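You operate a simulated robot arm through the tools that you are given. There is no shell and no other tool.

Carry out the task below with a simulated two-armed robot. There is one attempt and no reset: what you move stays moved.

## Task
Ready the album: day sign on Thu, page clamped, purple marker swapped for the green one.
Fine: the green marker goes in the red cup, the purple one back in the white stand; leave the third marker there.

It is judged by the outcome, as a careful person would: the job done as asked, and still so three seconds after it is handed in. It fails if anything else is knocked over, pushed out of place, dropped, spilled or broken.

## Robot
Two 7-joint arms with fingered hands on one trunk that stands fixed in place. Base frame: the origin is at the foot of the trunk, x ahead of it, y to its left, z up. Readings come in mm, rad, newtons and seconds.
The left shoulder is at [73, 155, 1134], the right one opposite. With the tool pointing down near the work surface each hand reaches from about 420 to 860 mm from the base axis, measured 20 degrees to its own side. Payload 4 kg a hand.
Tool frame (each hand has its own): the origin (TCP) lies between the finger pads and is the grasp point; the fingertips stand 30 mm ahead of it; z points along the fingers, y is the line along which they close. Largest opening 104 mm; the body of the gripper starts 35 mm behind the TCP. The gripper is a hand of 3 fingers: y runs from the thumb to the fingers, the wrist lies at [-15, -104, -178] in the tool frame, and closing takes about 1.5 s.
Orientation is that of the tool frame in the base frame, as a unit quaternion [w, x, y, z]. With the fingers straight down and the wrist toward the robot, the tool's x, y and z point along [0, 1, 0], [1, 0, 0] and [0, 0, -1] of the base frame.

## Interface
- The arms move only by the tool jog_arm. It takes "left_increments", "right_increments" or both (then of equal length, played together; a hand with none holds still); each is a list of rows, each a list of 7 numbers: the shift along the tool's x, y, z in units of 150 mm (1.0 is 150 mm), then the turn, a rotation vector about the tool's x, y, z in units of 180 degrees (1.0 is 180 degrees), then the closure, from 0 (fully open) to 1 (shut). In form: [[x, y, z, rx, ry, rz, claw], ...]. A call has 1 to 20 rows; each row is the pose to reach, as a shift and turn from the pose commanded when the call began, along the tool's axes at that moment. A call with a number of a shift or a turn outside -1 to 1 is refused whole. A row lasts 0.2 s, in which the tool goes at most 50 mm and 0.15 rad; a call with a longer step from one row to the next is refused whole, and so is a gripper value outside its range. Where a pose cannot be reached the arm comes as near as it can. A force on the tool above 40 N (or 10 N above the force at the start of the call, whichever is more), or a blocked arm, ends the call early, and 0.2 s more pass. Each finger travels about 153 mm/s and halts on what it meets, pressing with about 30 N; the grip force reading is that of the motor and also rises with nothing between the fingers. The clock runs only during rows and for 0.2 s after the last one: add rows that repeat a pose to give the fingers time. It gives the time, the measured TCP pose, the force on the tool (base axes), the opening and the grip force at its end, in the units of the frame above (readings bear some noise), with the torque about the TCP (base axes, N m) and any sound that the robot's microphone picked up.
- Cameras (640 x 400 px; columns grow to the right, rows downward): "scene" is now at [140.1, 11.7, 1363.4]; the picture's right is [0.14, -0.99, 0.00], its down [-0.57, -0.08, -0.81] and it looks along [0.81, 0.11, -0.58] (base axes); focal length 336 px, centre (320, 200). "left" rides on the left gripper at [-64, -94, -117] in its tool frame; the picture's right is [-0.72, -0.33, 0.61], its down [0.64, -0.65, 0.40] and it looks along [0.27, 0.68, 0.68] (tool axes); focal length 238 px, centre (320, 200). "right" rides on the right gripper at [64, -94, -117] in its tool frame; the picture's right is [-0.72, 0.33, -0.61], its down [-0.64, -0.65, 0.40] and it looks along [-0.27, 0.68, 0.68] (tool axes); focal length 238 px, centre (320, 200). There is no depth. A picture from a camera that has moved, and an enlarged one, comes with that camera's place and axes in the base frame and with its lens.
- snapshot(camera): a new picture of that camera. It takes no simulated time.
- raise_lower(by): slides the trunk up (or, below 0, down) by that many mm; the arms and the scene camera ride with it, the base frame stays. It gives what a move gives, with no picture.
- grasp_type(shape, hand): the hand has 3 fingers and takes this shape, open, in about a second: jaw (thumb against the fingers, like two jaws); tri (thumb and two fingers); tip (a fingertip pinch); poke (one finger out to press); point (the index stretched); flat (the hand flat); cup (the hand cupped); fist (a fist). The gripper value then closes the fingers along that shape, each until it touches; the sizes above hold for jaw. It gives what a move gives, with no picture.
- head_to(pan, tilt): turns the head with the scene camera to pan (to the left, within 1.501 rad either way) and tilt (down, from -0.506 to 1.204), counted from straight ahead of the robot. It gives what a move gives.
- inspect(camera, box): a new picture of the part [left, top, right, bottom] of that camera's present view, enlarged. It takes no simulated time.
- hand_in(): hands the job in; it is judged then, once.

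Places have to be worked out from the pictures, the camera data and where the tool is seen. Open the grippers and draw the arms clear of the work before you hand the job in, unless the task says otherwise.

The tools are called by a JSON object that holds its "op" and its "data". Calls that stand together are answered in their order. jog_arm: Moves the arms, as the interface text tells. Its arguments: {"type":"object","properties":{"left_increments":{"type":"array"},"right_increments":{"type":"array"}},"required":[]} The other tools are called the same way: raise_lower (by) slides the trunk up or down; grasp_type (shape, hand) gives the hand a shape; head_to (pan, tilt) turns the head that bears the scene camera; snapshot (camera) takes a picture; inspect (camera, box) takes an enlarged picture of a part of a camera's view; hand_in () hands the job in.

At the start:

```text
clock: 0.0
left_tcp_pos: [440.0, 231.7, 1032.3]
left_tool_rot: [-0.001, 0.706, 0.708, -0.001]
left_contact_force: [0.2, 0.5, 0.4]
left_torque: [-0.03, 0.01, -0.02]
left_gripper_width: 103.8
left_grip_force: 0.0
left_shape: jaw
right_tcp_pos: [594.7, -148.3, 1129.9]
right_tool_rot: [-0.001, 0.706, 0.708, -0.001]
right_contact_force: [0.0, -0.5, -0.2]
right_torque: [0.02, 0.01, 0.01]
right_gripper_width: 103.7
right_grip_force: 0.0
right_shape: jaw
trunk travel left (down, up): [-550.0, 390.0]
head pan, tilt: [0.14, 0.616]
```

scene: 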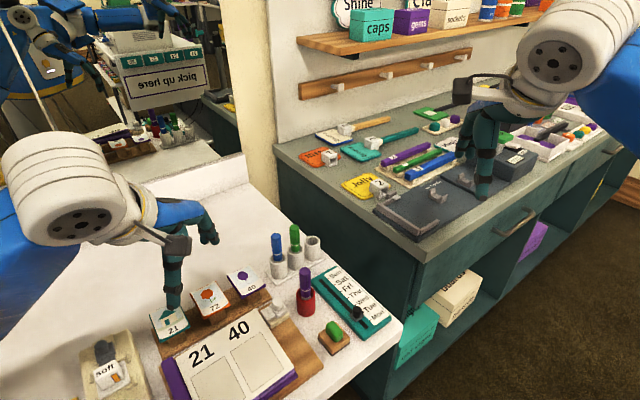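
right: 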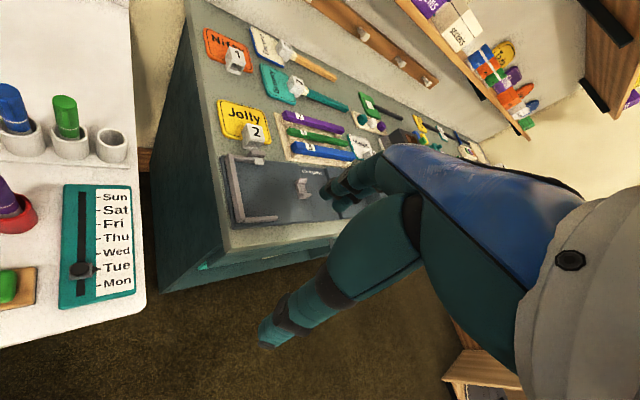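
left: 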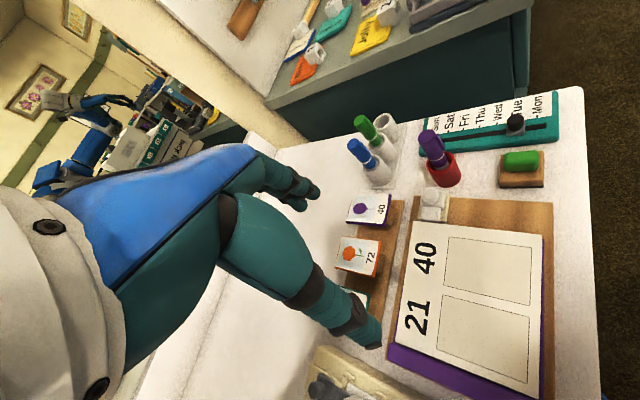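

The scene shows a white table at left with the album, cards, markers in a white stand, the red cup with the purple marker, and the day slider. I'll look closer at these parts first.

{"op": "inspect", "data": {"camera": "scene", "box": [230, 210, 410, 400]}}

{"op": "inspect", "data": {"camera": "left", "box": [320, 80, 600, 255]}}

{"op": "inspect", "data": {"camera": "right", "box": [0, 60, 160, 330]}}

{"op": "inspect", "data": {"camera": "left", "box": [320, 180, 600, 400]}}

```text
2.11 times, centred on (320, 305) of scene
camera zoom: at [140.1, 11.7, 1363.4], right [0.14, -0.99, 0.0], down [-0.57, -0.08, -0.81], along [0.81, 0.11, -0.58], focal length 707 px, centre (320, -21)
```

zoom: 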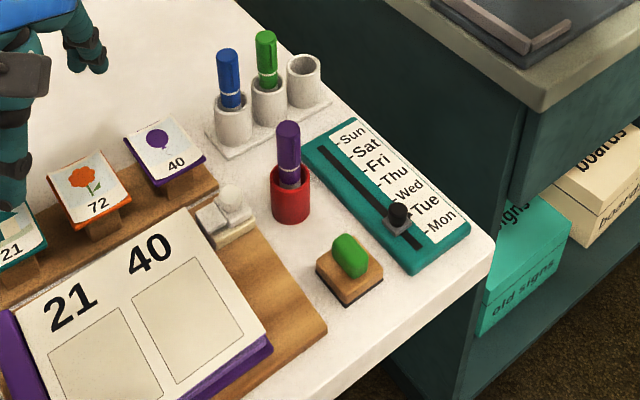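

```text
2.29 times, centred on (460, 168) of left
camera zoom: at [348.1, 168.1, 1151.0], right [-0.33, -0.72, -0.61], down [-0.65, 0.64, -0.4], along [0.68, 0.27, -0.68], focal length 545 px, centre (0, 274)
```

zoom: 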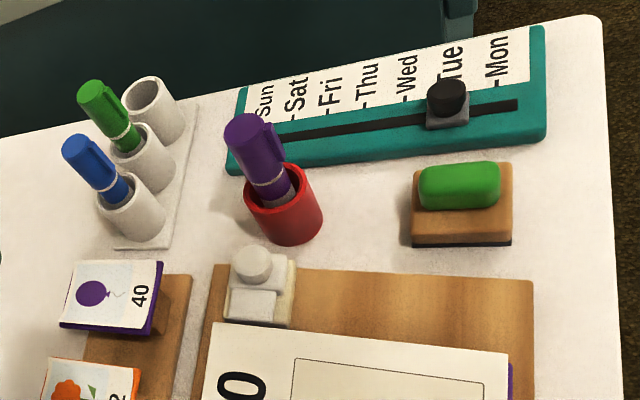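

```text
1.48 times, centred on (80, 195) of right
camera zoom: at [499.3, -84.3, 1247.9], right [0.33, -0.72, 0.61], down [-0.65, -0.64, -0.4], along [0.68, -0.27, -0.68], focal length 353 px, centre (676, 207)
```

zoom: 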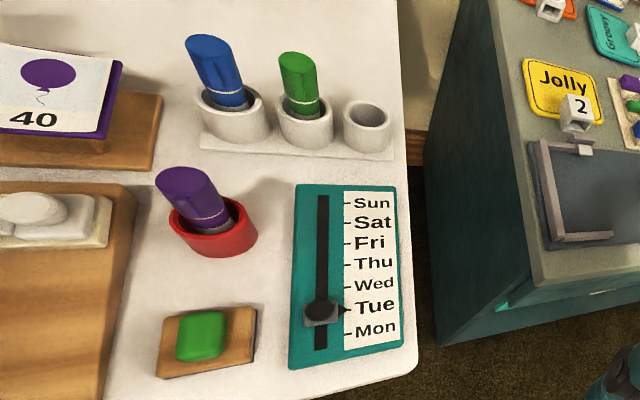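

```text
1.82 times, centred on (460, 290) of left
camera zoom: at [348.1, 168.1, 1151.0], right [-0.33, -0.72, -0.61], down [-0.65, 0.64, -0.4], along [0.68, 0.27, -0.68], focal length 433 px, centre (66, 36)
```

zoom: 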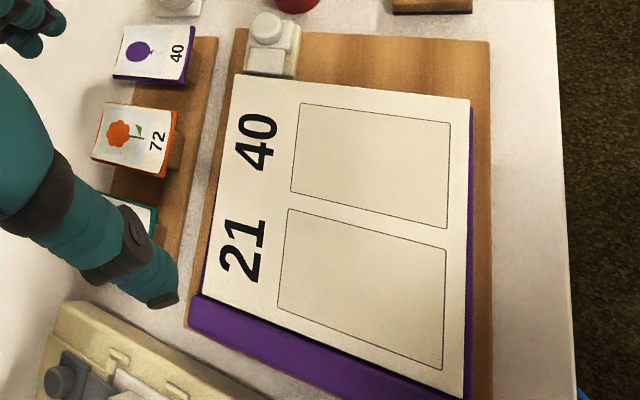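

The day slider knob triangulates to about [548, 0, 821] mm, at Tue. I'll turn the head down toward the white table to get a better view of everything on it.

{"op": "head_to", "data": {"pan": 0.3, "tilt": 0.95}}

{"op": "snapshot", "data": {"camera": "scene"}}

```text
clock: 0.8
left_tcp_pos: [439.9, 231.9, 1033.3]
left_tool_rot: [-0.001, 0.706, 0.708, 0.0]
left_contact_force: [-0.8, -0.9, -0.8]
left_torque: [-0.02, 0.0, -0.03]
left_gripper_width: 103.5
left_grip_force: 0.1
left_shape: jaw
right_tcp_pos: [591.4, -148.3, 1130.7]
right_tool_rot: [0.001, 0.707, 0.708, 0.001]
right_contact_force: [0.2, -0.5, 0.4]
right_torque: [0.01, 0.01, -0.04]
right_gripper_width: 103.8
right_grip_force: 0.0
right_shape: jaw
trunk travel left (down, up): [-550.0, 390.0]
head pan, tilt: [0.3, 0.949]
```

```text
taken
camera scene: at [122.3, 21.0, 1336.5], right [0.3, -0.96, 0.0], down [-0.78, -0.24, -0.58], along [0.55, 0.17, -0.81], focal length 336 px, centre (320, 200)
```

scene: 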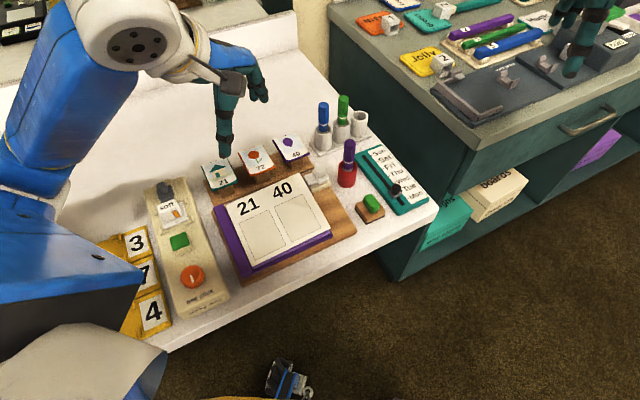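

The head view now covers the table. I'll enlarge the album clamp, the control panel and the marker area.

{"op": "inspect", "data": {"camera": "scene", "box": [280, 150, 360, 200]}}

{"op": "inspect", "data": {"camera": "scene", "box": [120, 170, 260, 330]}}

{"op": "inspect", "data": {"camera": "scene", "box": [300, 85, 440, 225]}}

{"op": "inspect", "data": {"camera": "left", "box": [380, 170, 480, 232]}}

```text
8.00 times, centred on (320, 175) of scene
camera zoom: at [122.3, 21.0, 1336.5], right [0.3, -0.96, 0.0], down [-0.78, -0.24, -0.58], along [0.55, 0.17, -0.81], focal length 2685 px, centre (320, 400)
```

zoom: 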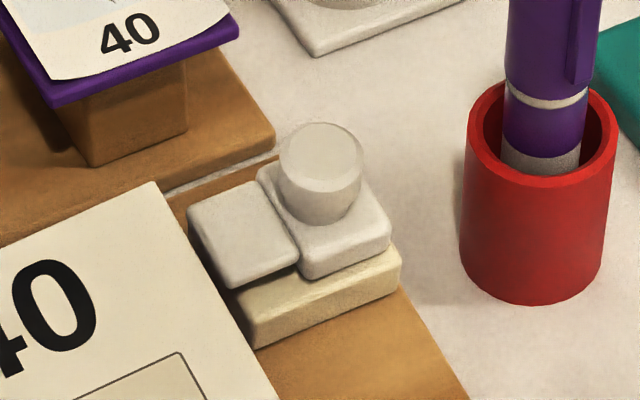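

```text
2.50 times, centred on (190, 250) of scene
camera zoom: at [122.3, 21.0, 1336.5], right [0.3, -0.96, 0.0], down [-0.78, -0.24, -0.58], along [0.55, 0.17, -0.81], focal length 839 px, centre (645, 75)
```

zoom: 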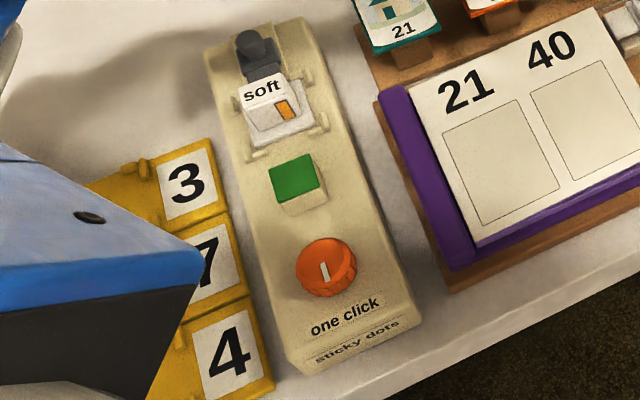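

```text
2.86 times, centred on (370, 155) of scene
camera zoom: at [122.3, 21.0, 1336.5], right [0.3, -0.96, 0.0], down [-0.78, -0.24, -0.58], along [0.55, 0.17, -0.81], focal length 959 px, centre (177, 329)
```

zoom: 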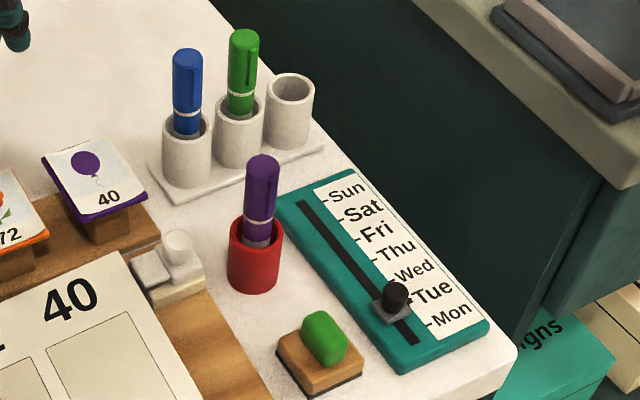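

```text
6.40 times, centred on (430, 201) of left
camera zoom: at [346.3, 168.1, 1151.6], right [-0.33, -0.72, -0.61], down [-0.65, 0.64, -0.4], along [0.68, 0.27, -0.68], focal length 1525 px, centre (-384, 194)
```

zoom: 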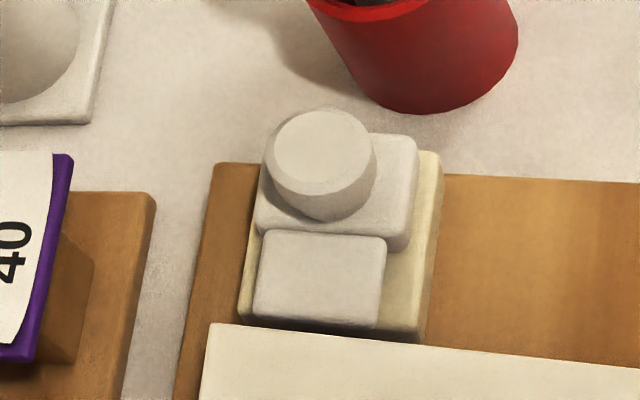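

The furniture on the white table is turned about 45° (marker row along [0.71,-0.71], day slot along [0.71,0.71]); the table top is at about z=785, the marker cups' rims at about 840. I'll bring the right hand, yawed to match, high over the slider to get a closer look with its camera.

{"op": "jog_arm", "data": {"right_increments": [[0.07, -0.06, 0.1, 0, 0, -0.03, 0], [0.15, -0.12, 0.2, 0, 0, -0.06, 0], [0.22, -0.18, 0.3, 0, 0, -0.09, 0], [0.29, -0.24, 0.4, 0, 0, -0.12, 0], [0.36, -0.3, 0.5, 0, 0, -0.15, 0], [0.43, -0.36, 0.6, 0, 0, -0.18, 0], [0.5, -0.42, 0.72, 0, 0, -0.215, 0], [0.587, -0.48, 0.867, 0, 0, -0.25, 0], [0.587, -0.48, 0.867, 0, 0, -0.25, 0]]}}

{"op": "snapshot", "data": {"camera": "right"}}

{"op": "snapshot", "data": {"camera": "scene"}}

```text
clock: 2.8
left_tcp_pos: [440.6, 231.7, 1033.8]
left_tool_rot: [0.0, 0.706, 0.708, 0.0]
left_contact_force: [0.6, 0.4, -0.7]
left_torque: [-0.04, 0.0, 0.0]
left_gripper_width: 103.6
left_grip_force: 0.1
left_shape: jaw
right_tcp_pos: [519.3, -59.2, 1001.4]
right_tool_rot: [0.0, 0.382, 0.924, 0.0]
right_contact_force: [0.3, 0.1, 0.0]
right_torque: [0.01, 0.02, 0.01]
right_gripper_width: 103.4
right_grip_force: 0.1
right_shape: jaw
trunk travel left (down, up): [-550.0, 390.0]
head pan, tilt: [0.3, 0.949]
```

```text
taken
camera right: at [407.5, -81.0, 1118.7], right [0.74, -0.28, 0.61], down [-0.01, -0.92, -0.4], along [0.67, 0.29, -0.68], focal length 238 px, centre (320, 200)
```

right: 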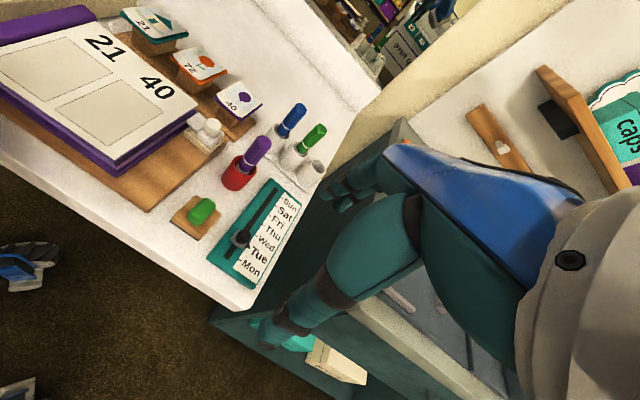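

```text
taken
camera scene: at [122.1, 21.2, 1336.4], right [0.3, -0.96, 0.0], down [-0.78, -0.24, -0.58], along [0.55, 0.17, -0.81], focal length 336 px, centre (320, 200)
```

scene: 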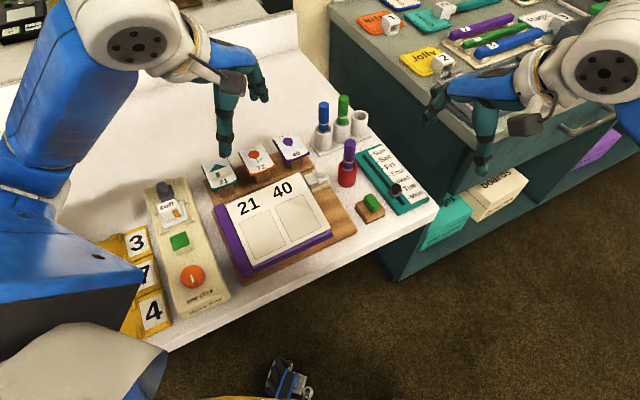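

Both hands read as expected and the yaw is at 45°. I'll take enlarged views of the slider, clamp and markers from the right camera and the scene camera for precise triangulation.

{"op": "inspect", "data": {"camera": "right", "box": [180, 90, 340, 290]}}

{"op": "inspect", "data": {"camera": "scene", "box": [350, 140, 430, 220]}}

{"op": "inspect", "data": {"camera": "right", "box": [160, 100, 260, 170]}}

{"op": "inspect", "data": {"camera": "scene", "box": [300, 85, 380, 145]}}

```text
2.00 times, centred on (260, 190) of right
camera zoom: at [407.5, -81.0, 1118.7], right [0.74, -0.28, 0.61], down [-0.01, -0.92, -0.4], along [0.67, 0.29, -0.68], focal length 477 px, centre (440, 220)
```

zoom: 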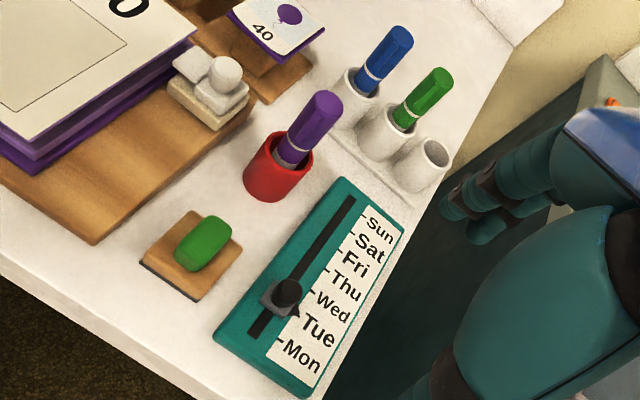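

```text
5.00 times, centred on (390, 180) of scene
camera zoom: at [122.1, 21.2, 1336.4], right [0.3, -0.96, 0.0], down [-0.78, -0.24, -0.58], along [0.55, 0.17, -0.81], focal length 1678 px, centre (-30, 300)
```

zoom: 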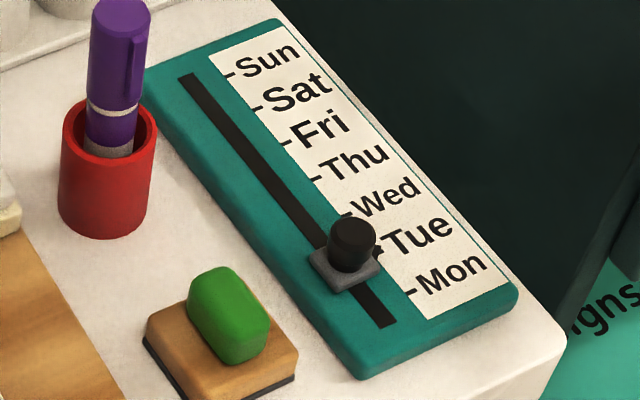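

```text
5.71 times, centred on (210, 135) of right
camera zoom: at [407.5, -81.0, 1118.7], right [0.74, -0.28, 0.61], down [-0.01, -0.92, -0.4], along [0.67, 0.29, -0.68], focal length 1362 px, centre (949, 571)
```

zoom: 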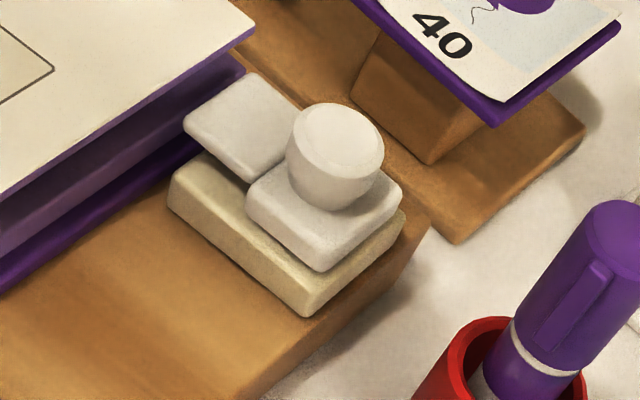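

```text
6.67 times, centred on (340, 115) of scene
camera zoom: at [122.1, 21.2, 1336.4], right [0.3, -0.96, 0.0], down [-0.78, -0.24, -0.58], along [0.55, 0.17, -0.81], focal length 2238 px, centre (187, 767)
```

zoom: 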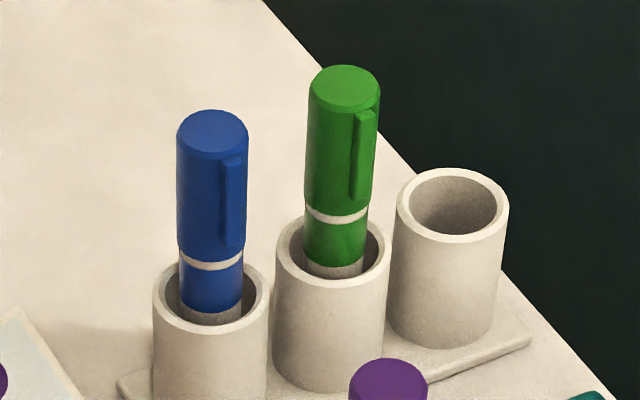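

The day ticks are 22 mm apart and the slider knob top is at about [545, -2, 821], so Thu needs a 44 mm pull along [0.71,0.71]. I'll bring the right hand over the knob, half-closed, stopping with the tips above it to check alignment.

{"op": "jog_arm", "data": {"right_increments": [[0.04, 0.1, 0.1, 0, 0, 0, 0.1], [0.08, 0.2, 0.25, 0, 0, 0, 0.2], [0.12, 0.3, 0.4, 0, 0, 0, 0.3], [0.147, 0.39, 0.55, 0, 0, 0, 0.4], [0.147, 0.39, 0.7, 0, 0, 0, 0.4], [0.147, 0.39, 0.8, 0, 0, 0, 0.4], [0.147, 0.39, 0.867, 0, 0, 0, 0.4], [0.147, 0.39, 0.867, 0, 0, 0, 0.4]]}}

{"op": "snapshot", "data": {"camera": "right"}}

{"op": "inspect", "data": {"camera": "scene", "box": [340, 110, 480, 220]}}

```text
clock: 4.6
left_tcp_pos: [440.0, 233.5, 1032.7]
left_tool_rot: [-0.001, 0.706, 0.708, 0.0]
left_contact_force: [-0.5, -0.6, -0.3]
left_torque: [-0.03, 0.02, 0.01]
left_gripper_width: 103.7
left_grip_force: 0.1
left_shape: jaw
right_tcp_pos: [545.1, -1.6, 871.0]
right_tool_rot: [0.001, 0.381, 0.924, 0.0]
right_contact_force: [1.1, -0.7, -0.4]
right_torque: [0.0, -0.01, -0.01]
right_gripper_width: 62.7
right_grip_force: 0.0
right_shape: jaw
trunk travel left (down, up): [-550.0, 390.0]
head pan, tilt: [0.3, 0.949]
```

```text
taken
camera right: at [433.2, -23.7, 988.5], right [0.74, -0.28, 0.61], down [-0.01, -0.92, -0.4], along [0.67, 0.29, -0.68], focal length 238 px, centre (320, 200)
```

right: 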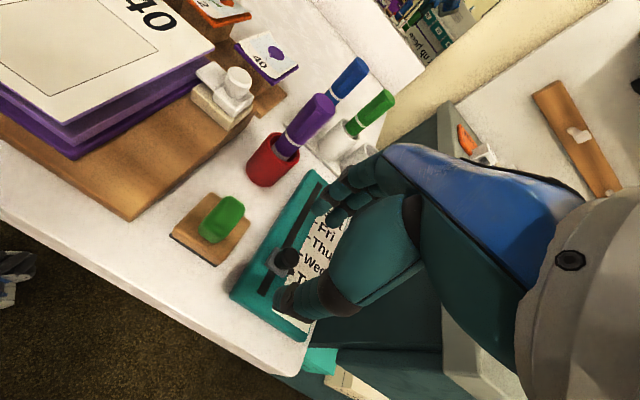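

```text
3.64 times, centred on (410, 165) of scene
camera zoom: at [122.1, 21.5, 1336.4], right [0.3, -0.96, 0.0], down [-0.78, -0.24, -0.58], along [0.55, 0.17, -0.81], focal length 1221 px, centre (-7, 327)
```

zoom: 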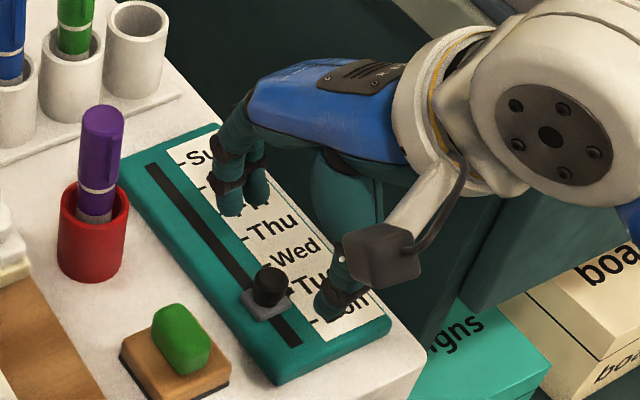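

The hand sits over the knob with fingertips at about z=841. I'll zoom on the knob from the right camera to measure the remaining misalignment, and look at the clamp from this lower viewpoint.

{"op": "inspect", "data": {"camera": "right", "box": [240, 180, 380, 330]}}

{"op": "inspect", "data": {"camera": "right", "box": [130, 30, 280, 140]}}

```text
2.67 times, centred on (310, 255) of right
camera zoom: at [433.2, -23.7, 988.5], right [0.74, -0.28, 0.61], down [-0.01, -0.92, -0.4], along [0.67, 0.29, -0.68], focal length 636 px, centre (347, 53)
```

zoom: 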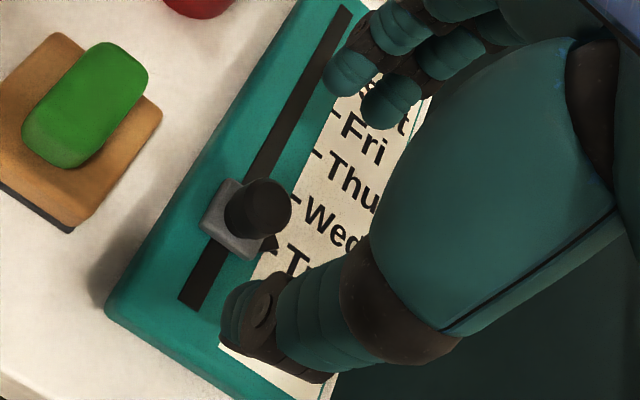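

```text
3.64 times, centred on (205, 85) of right
camera zoom: at [433.2, -23.7, 988.5], right [0.74, -0.28, 0.61], down [-0.01, -0.92, -0.4], along [0.67, 0.29, -0.68], focal length 867 px, centre (738, 618)
```

zoom: 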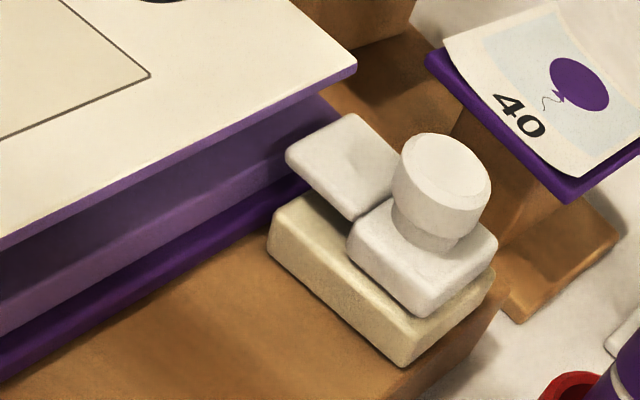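

The album's top page looks like a raised slab with a gap beneath it, higher than the clamp's jaw plate. I need to see the whole album from several angles before touching the clamp.

{"op": "inspect", "data": {"camera": "right", "box": [0, 0, 280, 220]}}

{"op": "inspect", "data": {"camera": "scene", "box": [200, 150, 370, 290]}}

{"op": "snapshot", "data": {"camera": "left"}}

{"op": "inspect", "data": {"camera": "left", "box": [370, 170, 570, 400]}}

```text
1.82 times, centred on (140, 110) of right
camera zoom: at [433.2, -23.7, 988.5], right [0.74, -0.28, 0.61], down [-0.01, -0.92, -0.4], along [0.67, 0.29, -0.68], focal length 433 px, centre (647, 364)
```

zoom: 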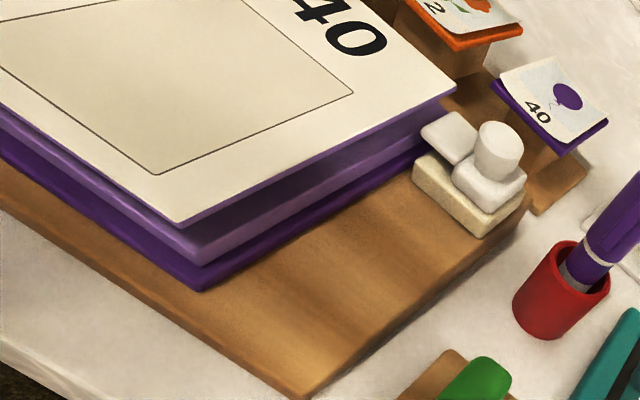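

```text
2.86 times, centred on (285, 220) of scene
camera zoom: at [122.1, 21.5, 1336.4], right [0.3, -0.96, 0.0], down [-0.78, -0.24, -0.58], along [0.55, 0.17, -0.81], focal length 959 px, centre (420, 143)
```

zoom: 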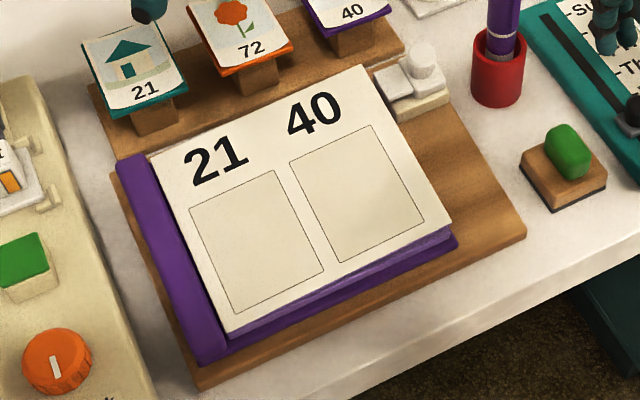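

```text
taken
camera left: at [346.3, 168.5, 1151.5], right [-0.33, -0.72, -0.61], down [-0.65, 0.64, -0.4], along [0.68, 0.27, -0.68], focal length 238 px, centre (320, 200)
```

left: 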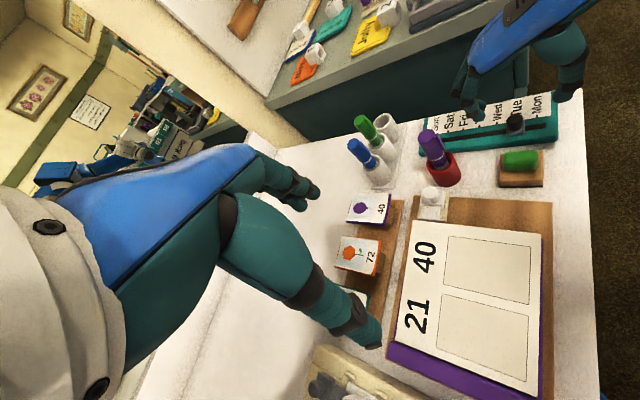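

```text
1.74 times, centred on (470, 285) of left
camera zoom: at [346.3, 168.5, 1151.5], right [-0.33, -0.72, -0.61], down [-0.65, 0.64, -0.4], along [0.68, 0.27, -0.68], focal length 414 px, centre (59, 52)
```

zoom: 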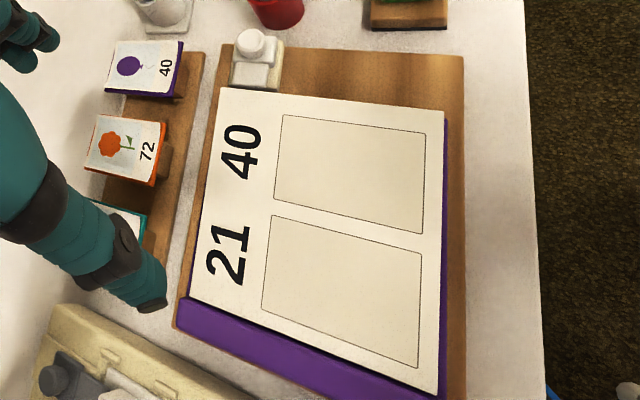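

The page is a leaf raised at its free (right) side on a sloped board, so it'll need pressing down while the clamp is slid over; I'll do that later. The hand is centred on the knob ([545,-2]), so now I lower 32 mm and close on it.

{"op": "jog_arm", "data": {"right_increments": [[0, 0, 0.07, 0, 0, 0, 0.4], [0, 0, 0.14, 0, 0, 0, 0.4], [0, 0, 0.213, 0, 0, 0, 0.4], [0, 0, 0.213, 0, 0, 0, 0.5], [0, 0, 0.213, 0, 0, 0, 0.6], [0, 0, 0.213, 0, 0, 0, 0.7], [0, 0, 0.213, 0, 0, 0, 0.75], [0, 0, 0.213, 0, 0, 0, 0.8], [0, 0, 0.213, 0, 0, 0, 0.85], [0, 0, 0.213, 0, 0, 0, 0.9], [0, 0, 0.213, 0, 0, 0, 0.9]]}}

{"op": "inspect", "data": {"camera": "scene", "box": [340, 110, 480, 220]}}

{"op": "inspect", "data": {"camera": "right", "box": [220, 150, 380, 330]}}

```text
clock: 7.0
left_tcp_pos: [440.0, 232.5, 1033.3]
left_tool_rot: [0.0, 0.706, 0.708, 0.0]
left_contact_force: [-0.1, -0.1, -0.5]
left_torque: [-0.01, 0.01, 0.0]
left_gripper_width: 103.7
left_grip_force: 0.1
left_shape: jaw
right_tcp_pos: [545.3, -2.3, 838.2]
right_tool_rot: [0.001, 0.382, 0.924, 0.0]
right_contact_force: [-0.1, 0.6, 0.7]
right_torque: [0.02, -0.01, 0.0]
right_gripper_width: 11.0
right_grip_force: 0.1
right_shape: jaw
trunk travel left (down, up): [-550.0, 390.0]
head pan, tilt: [0.3, 0.949]
```

```text
3.64 times, centred on (410, 165) of scene
camera zoom: at [122.3, 21.8, 1336.4], right [0.3, -0.96, 0.0], down [-0.78, -0.24, -0.58], along [0.55, 0.17, -0.81], focal length 1221 px, centre (-7, 327)
```

zoom: 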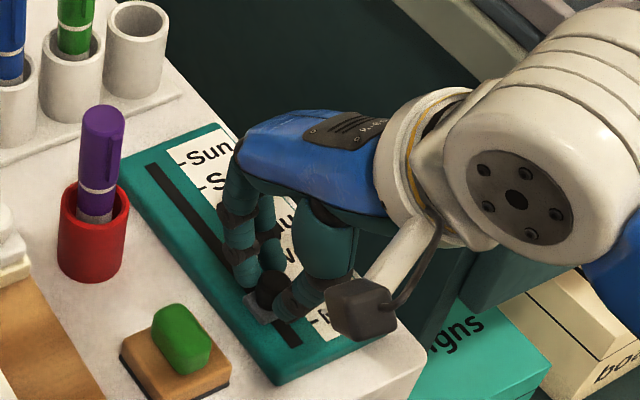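

```text
2.22 times, centred on (300, 240) of right
camera zoom: at [433.4, -24.1, 956.1], right [0.74, -0.28, 0.61], down [-0.01, -0.92, -0.4], along [0.67, 0.29, -0.68], focal length 530 px, centre (364, 111)
```

zoom: 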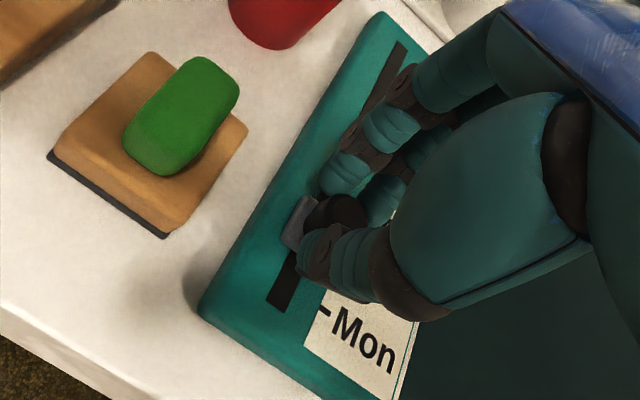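

The fingers straddle the knob but the motor shows no grip yet at 0.9 closure. I'll close fully and see whether the grip force rises.

{"op": "jog_arm", "data": {"right_increments": [[0, 0, 0, 0, 0, 0, 0.95], [0, 0, 0, 0, 0, 0, 1.0], [0, 0, 0, 0, 0, 0, 1.0], [0, 0, 0, 0, 0, 0, 1.0]]}}

{"op": "inspect", "data": {"camera": "right", "box": [240, 180, 340, 280]}}

{"op": "inspect", "data": {"camera": "left", "box": [420, 40, 600, 190]}}

```text
clock: 8.0
left_tcp_pos: [439.3, 233.8, 1033.4]
left_tool_rot: [0.001, 0.707, 0.708, -0.001]
left_contact_force: [-0.3, 0.3, 0.3]
left_torque: [-0.02, 0.0, -0.02]
left_gripper_width: 103.7
left_grip_force: 0.0
left_shape: jaw
right_tcp_pos: [544.9, -3.0, 838.3]
right_tool_rot: [0.0, 0.382, 0.924, -0.001]
right_contact_force: [-0.3, 2.3, -1.4]
right_torque: [0.05, -0.03, -0.02]
right_gripper_width: 9.0
right_grip_force: 29.9
right_shape: jaw
trunk travel left (down, up): [-550.0, 390.0]
head pan, tilt: [0.3, 0.949]
```

```text
4.00 times, centred on (290, 230) of right
camera zoom: at [433.4, -23.9, 955.9], right [0.74, -0.28, 0.61], down [-0.01, -0.92, -0.4], along [0.67, 0.29, -0.68], focal length 953 px, centre (440, 80)
```

zoom: 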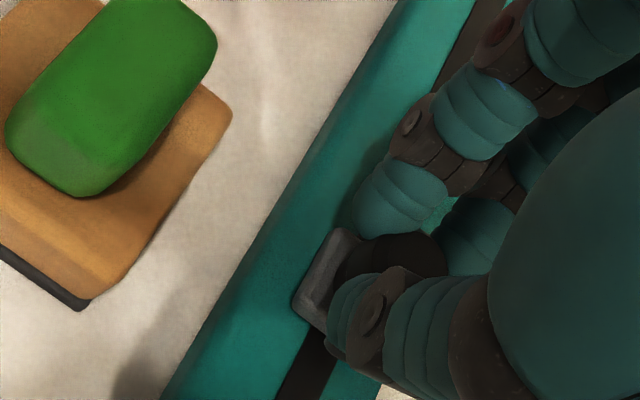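

```text
2.67 times, centred on (510, 115) of left
camera zoom: at [346.6, 169.0, 1151.3], right [-0.33, -0.72, -0.61], down [-0.65, 0.64, -0.41], along [0.68, 0.27, -0.68], focal length 636 px, centre (-187, 427)
```

zoom: 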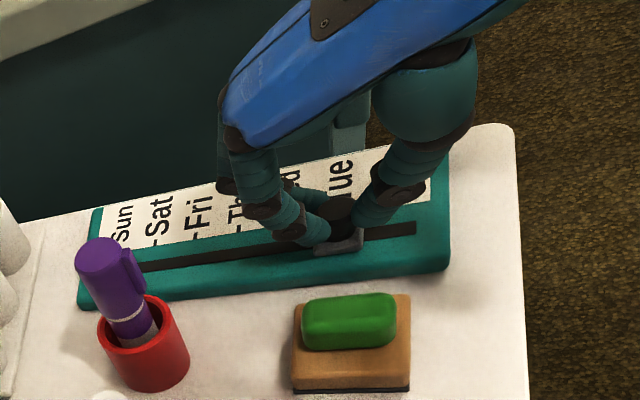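

The grip force rose to about 30 N, so the knob is held. I now drag it 44 mm along the slot (tool +y) toward Thu in small steps.

{"op": "jog_arm", "data": {"right_increments": [[0, 0.03, 0, 0, 0, 0, 1.0], [0, 0.07, 0, 0, 0, 0, 1.0], [0, 0.11, 0, 0, 0, 0, 1.0], [0, 0.15, 0, 0, 0, 0, 1.0], [0, 0.19, 0, 0, 0, 0, 1.0], [0, 0.23, 0, 0, 0, 0, 1.0], [0, 0.265, 0, 0, 0, 0, 1.0], [0, 0.293, 0, 0, 0, 0, 1.0], [0, 0.293, 0, 0, 0, 0, 1.0], [0, 0.293, 0, 0, 0, 0, 1.0]]}}

{"op": "inspect", "data": {"camera": "scene", "box": [340, 110, 480, 220]}}

{"op": "inspect", "data": {"camera": "left", "box": [420, 40, 600, 190]}}

{"op": "inspect", "data": {"camera": "right", "box": [220, 150, 380, 330]}}

```text
clock: 10.2
left_tcp_pos: [439.6, 234.3, 1033.1]
left_tool_rot: [0.001, 0.707, 0.708, -0.001]
left_contact_force: [-0.1, -0.7, -0.5]
left_torque: [0.02, 0.02, -0.01]
left_gripper_width: 103.6
left_grip_force: 0.1
left_shape: jaw
right_tcp_pos: [576.1, 29.8, 838.1]
right_tool_rot: [0.0, 0.382, 0.924, 0.0]
right_contact_force: [-2.1, 2.6, -7.2]
right_torque: [0.09, 0.05, 0.04]
right_gripper_width: 9.0
right_grip_force: 29.8
right_shape: jaw
trunk travel left (down, up): [-550.0, 390.0]
head pan, tilt: [0.3, 0.949]
```

```text
3.64 times, centred on (410, 165) of scene
camera zoom: at [123.1, 23.0, 1336.3], right [0.3, -0.96, 0.0], down [-0.78, -0.24, -0.58], along [0.55, 0.17, -0.82], focal length 1221 px, centre (-7, 327)
```

zoom: 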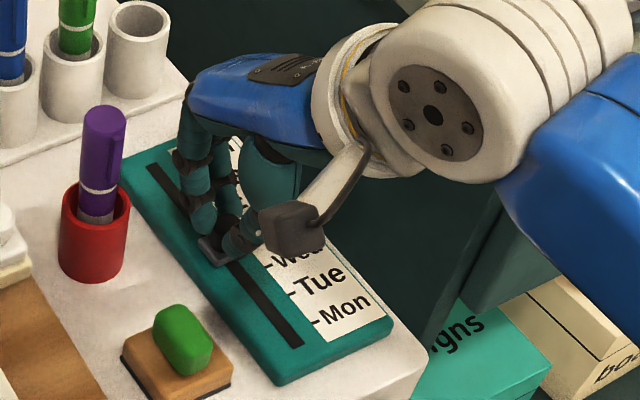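

```text
2.67 times, centred on (510, 115) of left
camera zoom: at [346.9, 169.5, 1151.2], right [-0.33, -0.72, -0.61], down [-0.65, 0.64, -0.41], along [0.68, 0.27, -0.68], focal length 636 px, centre (-187, 427)
```

zoom: 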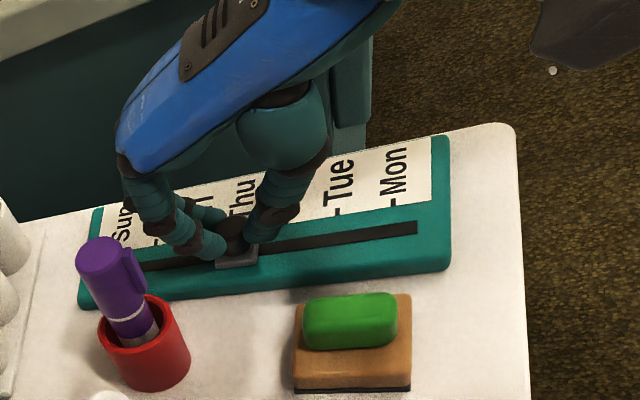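

```text
2.22 times, centred on (300, 240) of right
camera zoom: at [465.3, 7.8, 956.2], right [0.74, -0.28, 0.61], down [-0.01, -0.92, -0.4], along [0.67, 0.29, -0.68], focal length 530 px, centre (364, 111)
```

zoom: 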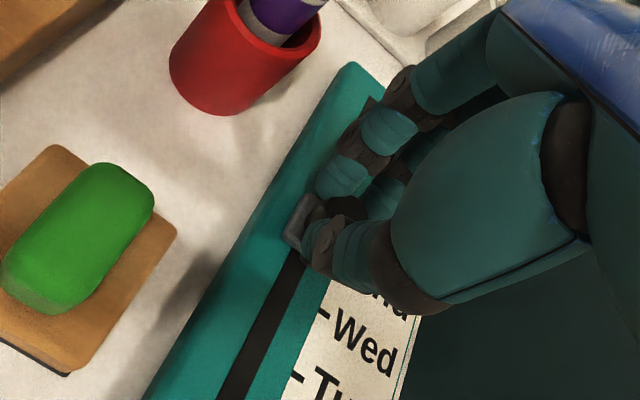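

The knob came along, appearing to sit at Thu. I'll release, lift straight up, and check the pointer against the tick.

{"op": "jog_arm", "data": {"right_increments": [[0, 0, 0, 0, 0, 0, 0.9], [0, 0, 0, 0, 0, 0, 0.75], [0, 0, 0, 0, 0, 0, 0.6], [0, 0, 0, 0, 0, 0, 0.5], [0, 0, 0, 0, 0, 0, 0.45], [0, 0, -0.1, 0, 0, 0, 0.45], [0, 0, -0.25, 0, 0, 0, 0.45], [0, 0, -0.45, 0, 0, 0, 0.45], [0, 0, -0.65, 0, 0, 0, 0.45], [0, 0, -0.85, 0, 0, 0, 0.45], [0, 0, -0.85, 0, 0, 0, 0.45]]}}

{"op": "inspect", "data": {"camera": "right", "box": [180, 150, 340, 310]}}

{"op": "inspect", "data": {"camera": "left", "box": [420, 70, 570, 160]}}

{"op": "inspect", "data": {"camera": "scene", "box": [340, 110, 450, 220]}}

```text
clock: 12.6
left_tcp_pos: [439.0, 233.5, 1033.4]
left_tool_rot: [0.0, 0.707, 0.708, 0.0]
left_contact_force: [0.0, 0.1, -0.4]
left_torque: [0.01, -0.01, 0.01]
left_gripper_width: 103.8
left_grip_force: 0.1
left_shape: jaw
right_tcp_pos: [575.8, 29.3, 965.3]
right_tool_rot: [0.001, 0.382, 0.924, 0.0]
right_contact_force: [0.0, 0.5, -0.4]
right_torque: [-0.01, 0.01, 0.01]
right_gripper_width: 56.8
right_grip_force: 0.1
right_shape: jaw
trunk travel left (down, up): [-550.0, 390.0]
head pan, tilt: [0.3, 0.949]
```

```text
2.50 times, centred on (260, 230) of right
camera zoom: at [464.3, 8.6, 1084.4], right [0.74, -0.28, 0.61], down [-0.01, -0.92, -0.4], along [0.67, 0.29, -0.68], focal length 596 px, centre (470, 125)
```

zoom: 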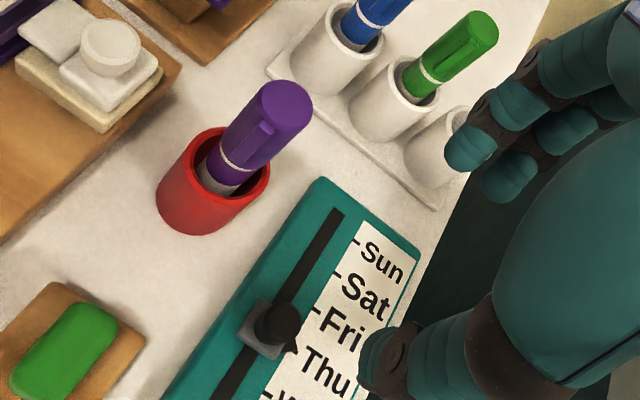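

```text
4.27 times, centred on (495, 115) of left
camera zoom: at [346.5, 168.8, 1151.4], right [-0.33, -0.72, -0.61], down [-0.65, 0.64, -0.4], along [0.68, 0.27, -0.68], focal length 1017 px, centre (-427, 563)
```

zoom: 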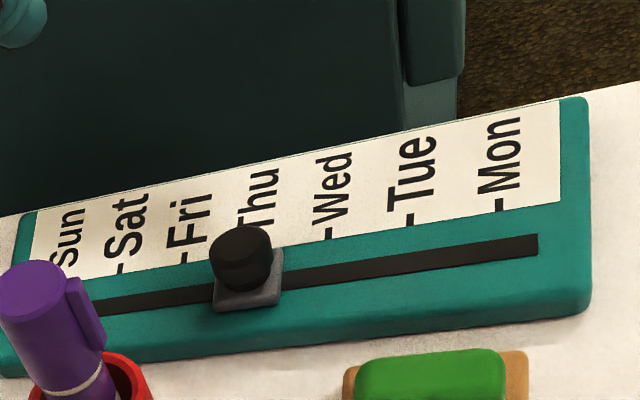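

```text
3.64 times, centred on (395, 165) of scene
camera zoom: at [122.5, 21.9, 1336.4], right [0.3, -0.96, 0.0], down [-0.78, -0.24, -0.58], along [0.55, 0.17, -0.81], focal length 1221 px, centre (47, 327)
```

zoom: 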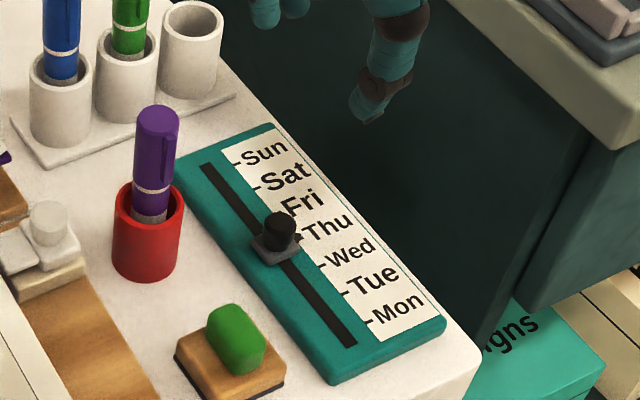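

The pointer appears right on the Thu tick; I'll verify at higher zoom, and also view the markers closely for the next step.

{"op": "inspect", "data": {"camera": "scene", "box": [385, 160, 445, 210]}}

{"op": "inspect", "data": {"camera": "right", "box": [210, 130, 290, 220]}}

{"op": "inspect", "data": {"camera": "scene", "box": [310, 90, 390, 190]}}

{"op": "inspect", "data": {"camera": "left", "box": [340, 100, 480, 200]}}

```text
8.00 times, centred on (415, 185) of scene
camera zoom: at [122.5, 21.9, 1336.4], right [0.3, -0.96, 0.0], down [-0.78, -0.24, -0.58], along [0.55, 0.17, -0.81], focal length 2685 px, centre (-440, 320)
```

zoom: 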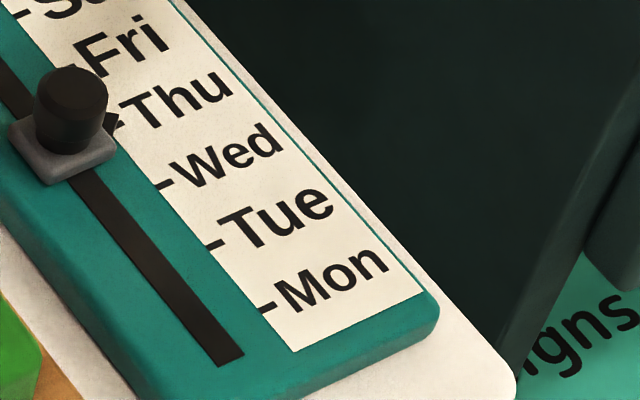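

```text
4.44 times, centred on (250, 175) of right
camera zoom: at [464.3, 8.6, 1084.4], right [0.74, -0.28, 0.61], down [-0.01, -0.92, -0.4], along [0.67, 0.29, -0.68], focal length 1059 px, centre (631, 311)
```

zoom: 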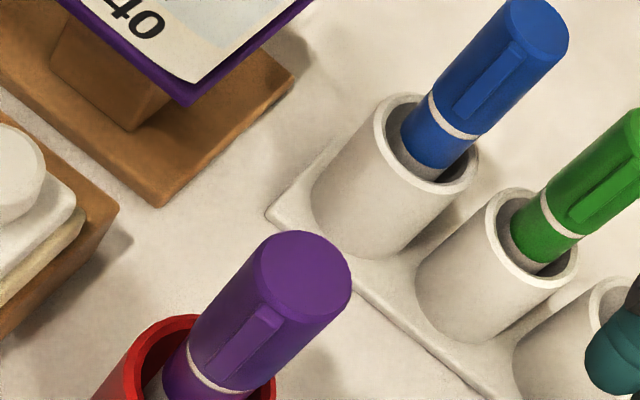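

```text
4.00 times, centred on (350, 140) of scene
camera zoom: at [122.5, 21.9, 1336.4], right [0.3, -0.96, 0.0], down [-0.78, -0.24, -0.58], along [0.55, 0.17, -0.81], focal length 1343 px, centre (200, 440)
```

zoom: 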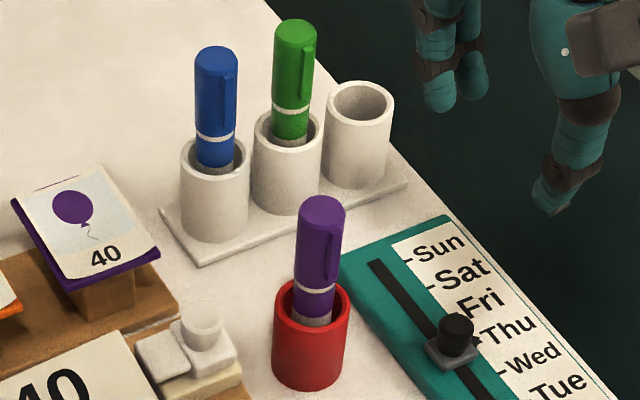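

```text
4.00 times, centred on (410, 150) of left
camera zoom: at [346.5, 168.8, 1151.4], right [-0.33, -0.72, -0.61], down [-0.65, 0.64, -0.4], along [0.68, 0.27, -0.68], focal length 953 px, centre (-40, 400)
```

zoom: 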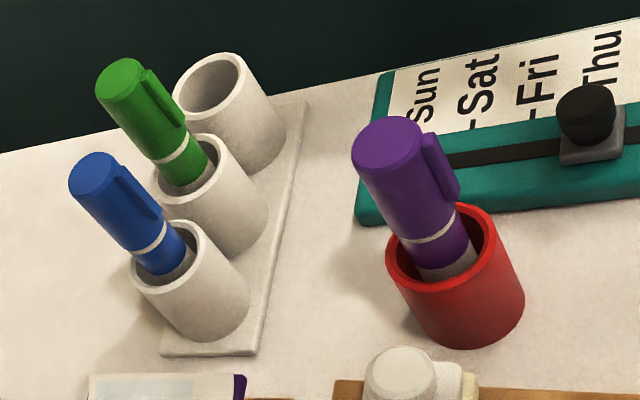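

The pointer sits on the Thu tick, so the slider is done. The purple marker's top triangulates to about [563,100,895], the red rim centre to [557,100,835], the empty stand hole to [703.5,110.5,838], and green to about [674,142.5]. Now I hover the right hand over the purple marker.

{"op": "jog_arm", "data": {"right_increments": [[0.1, 0.06, 0, 0, 0, 0, 0.4], [0.2, 0.13, 0, 0, 0, 0, 0.35], [0.3, 0.19, 0, 0, 0, 0, 0.35], [0.41, 0.257, 0, 0, 0, 0, 0.35], [0.41, 0.257, 0, 0, 0, 0, 0.35]]}}

{"op": "snapshot", "data": {"camera": "right"}}

{"op": "inspect", "data": {"camera": "right", "box": [240, 180, 380, 320]}}

{"op": "inspect", "data": {"camera": "scene", "box": [300, 90, 420, 200]}}

{"op": "inspect", "data": {"camera": "left", "box": [340, 60, 500, 200]}}

```text
clock: 13.8
left_tcp_pos: [439.8, 232.6, 1032.9]
left_tool_rot: [0.0, 0.706, 0.708, 0.0]
left_contact_force: [-0.4, 0.7, -0.1]
left_torque: [-0.01, 0.0, 0.03]
left_gripper_width: 103.7
left_grip_force: 0.1
left_shape: jaw
right_tcp_pos: [560.9, 100.4, 966.1]
right_tool_rot: [0.001, 0.382, 0.924, 0.0]
right_contact_force: [0.7, -0.2, 0.1]
right_torque: [0.0, -0.01, 0.03]
right_gripper_width: 67.0
right_grip_force: 0.0
right_shape: jaw
trunk travel left (down, up): [-550.0, 390.0]
head pan, tilt: [0.3, 0.949]
```

```text
taken
camera right: at [449.7, 78.9, 1083.5], right [0.74, -0.28, 0.61], down [-0.01, -0.92, -0.4], along [0.67, 0.29, -0.68], focal length 238 px, centre (320, 200)
```

right: 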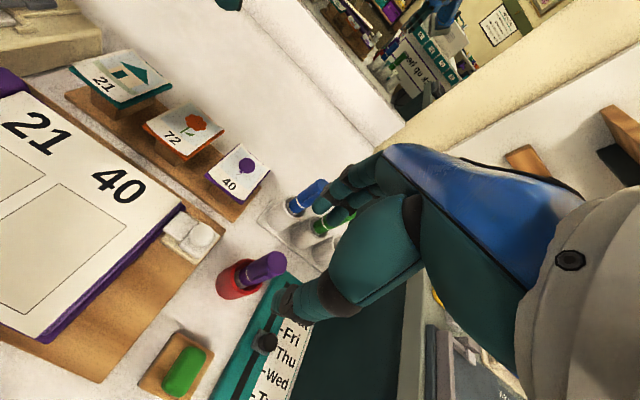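

```text
2.86 times, centred on (310, 250) of right
camera zoom: at [449.7, 78.9, 1083.5], right [0.74, -0.28, 0.61], down [-0.01, -0.92, -0.4], along [0.67, 0.29, -0.68], focal length 681 px, centre (349, 57)
```

zoom: 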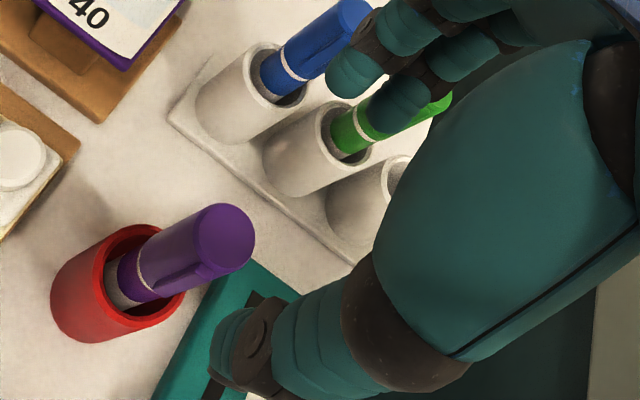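

```text
3.64 times, centred on (360, 145) of scene
camera zoom: at [122.5, 22.3, 1336.4], right [0.3, -0.96, 0.0], down [-0.78, -0.24, -0.58], along [0.55, 0.17, -0.81], focal length 1221 px, centre (174, 400)
```

zoom: 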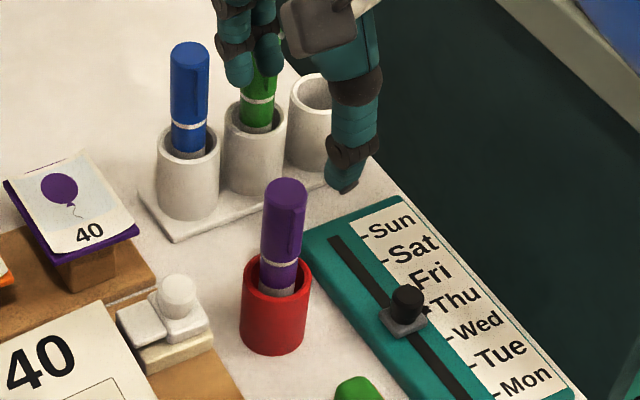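

```text
2.86 times, centred on (420, 130) of left
camera zoom: at [346.5, 168.7, 1151.4], right [-0.33, -0.72, -0.61], down [-0.65, 0.64, -0.4], along [0.68, 0.27, -0.68], focal length 681 px, centre (34, 400)
```

zoom: 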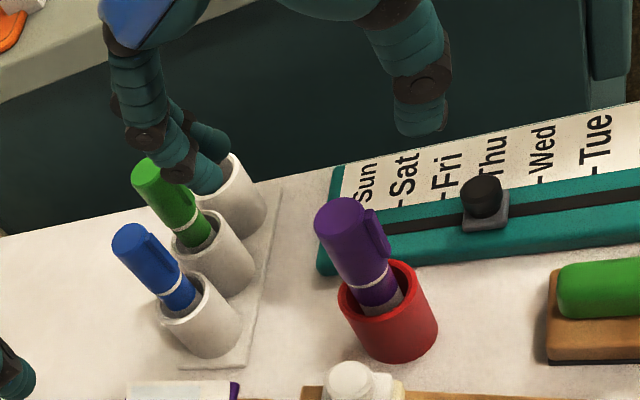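

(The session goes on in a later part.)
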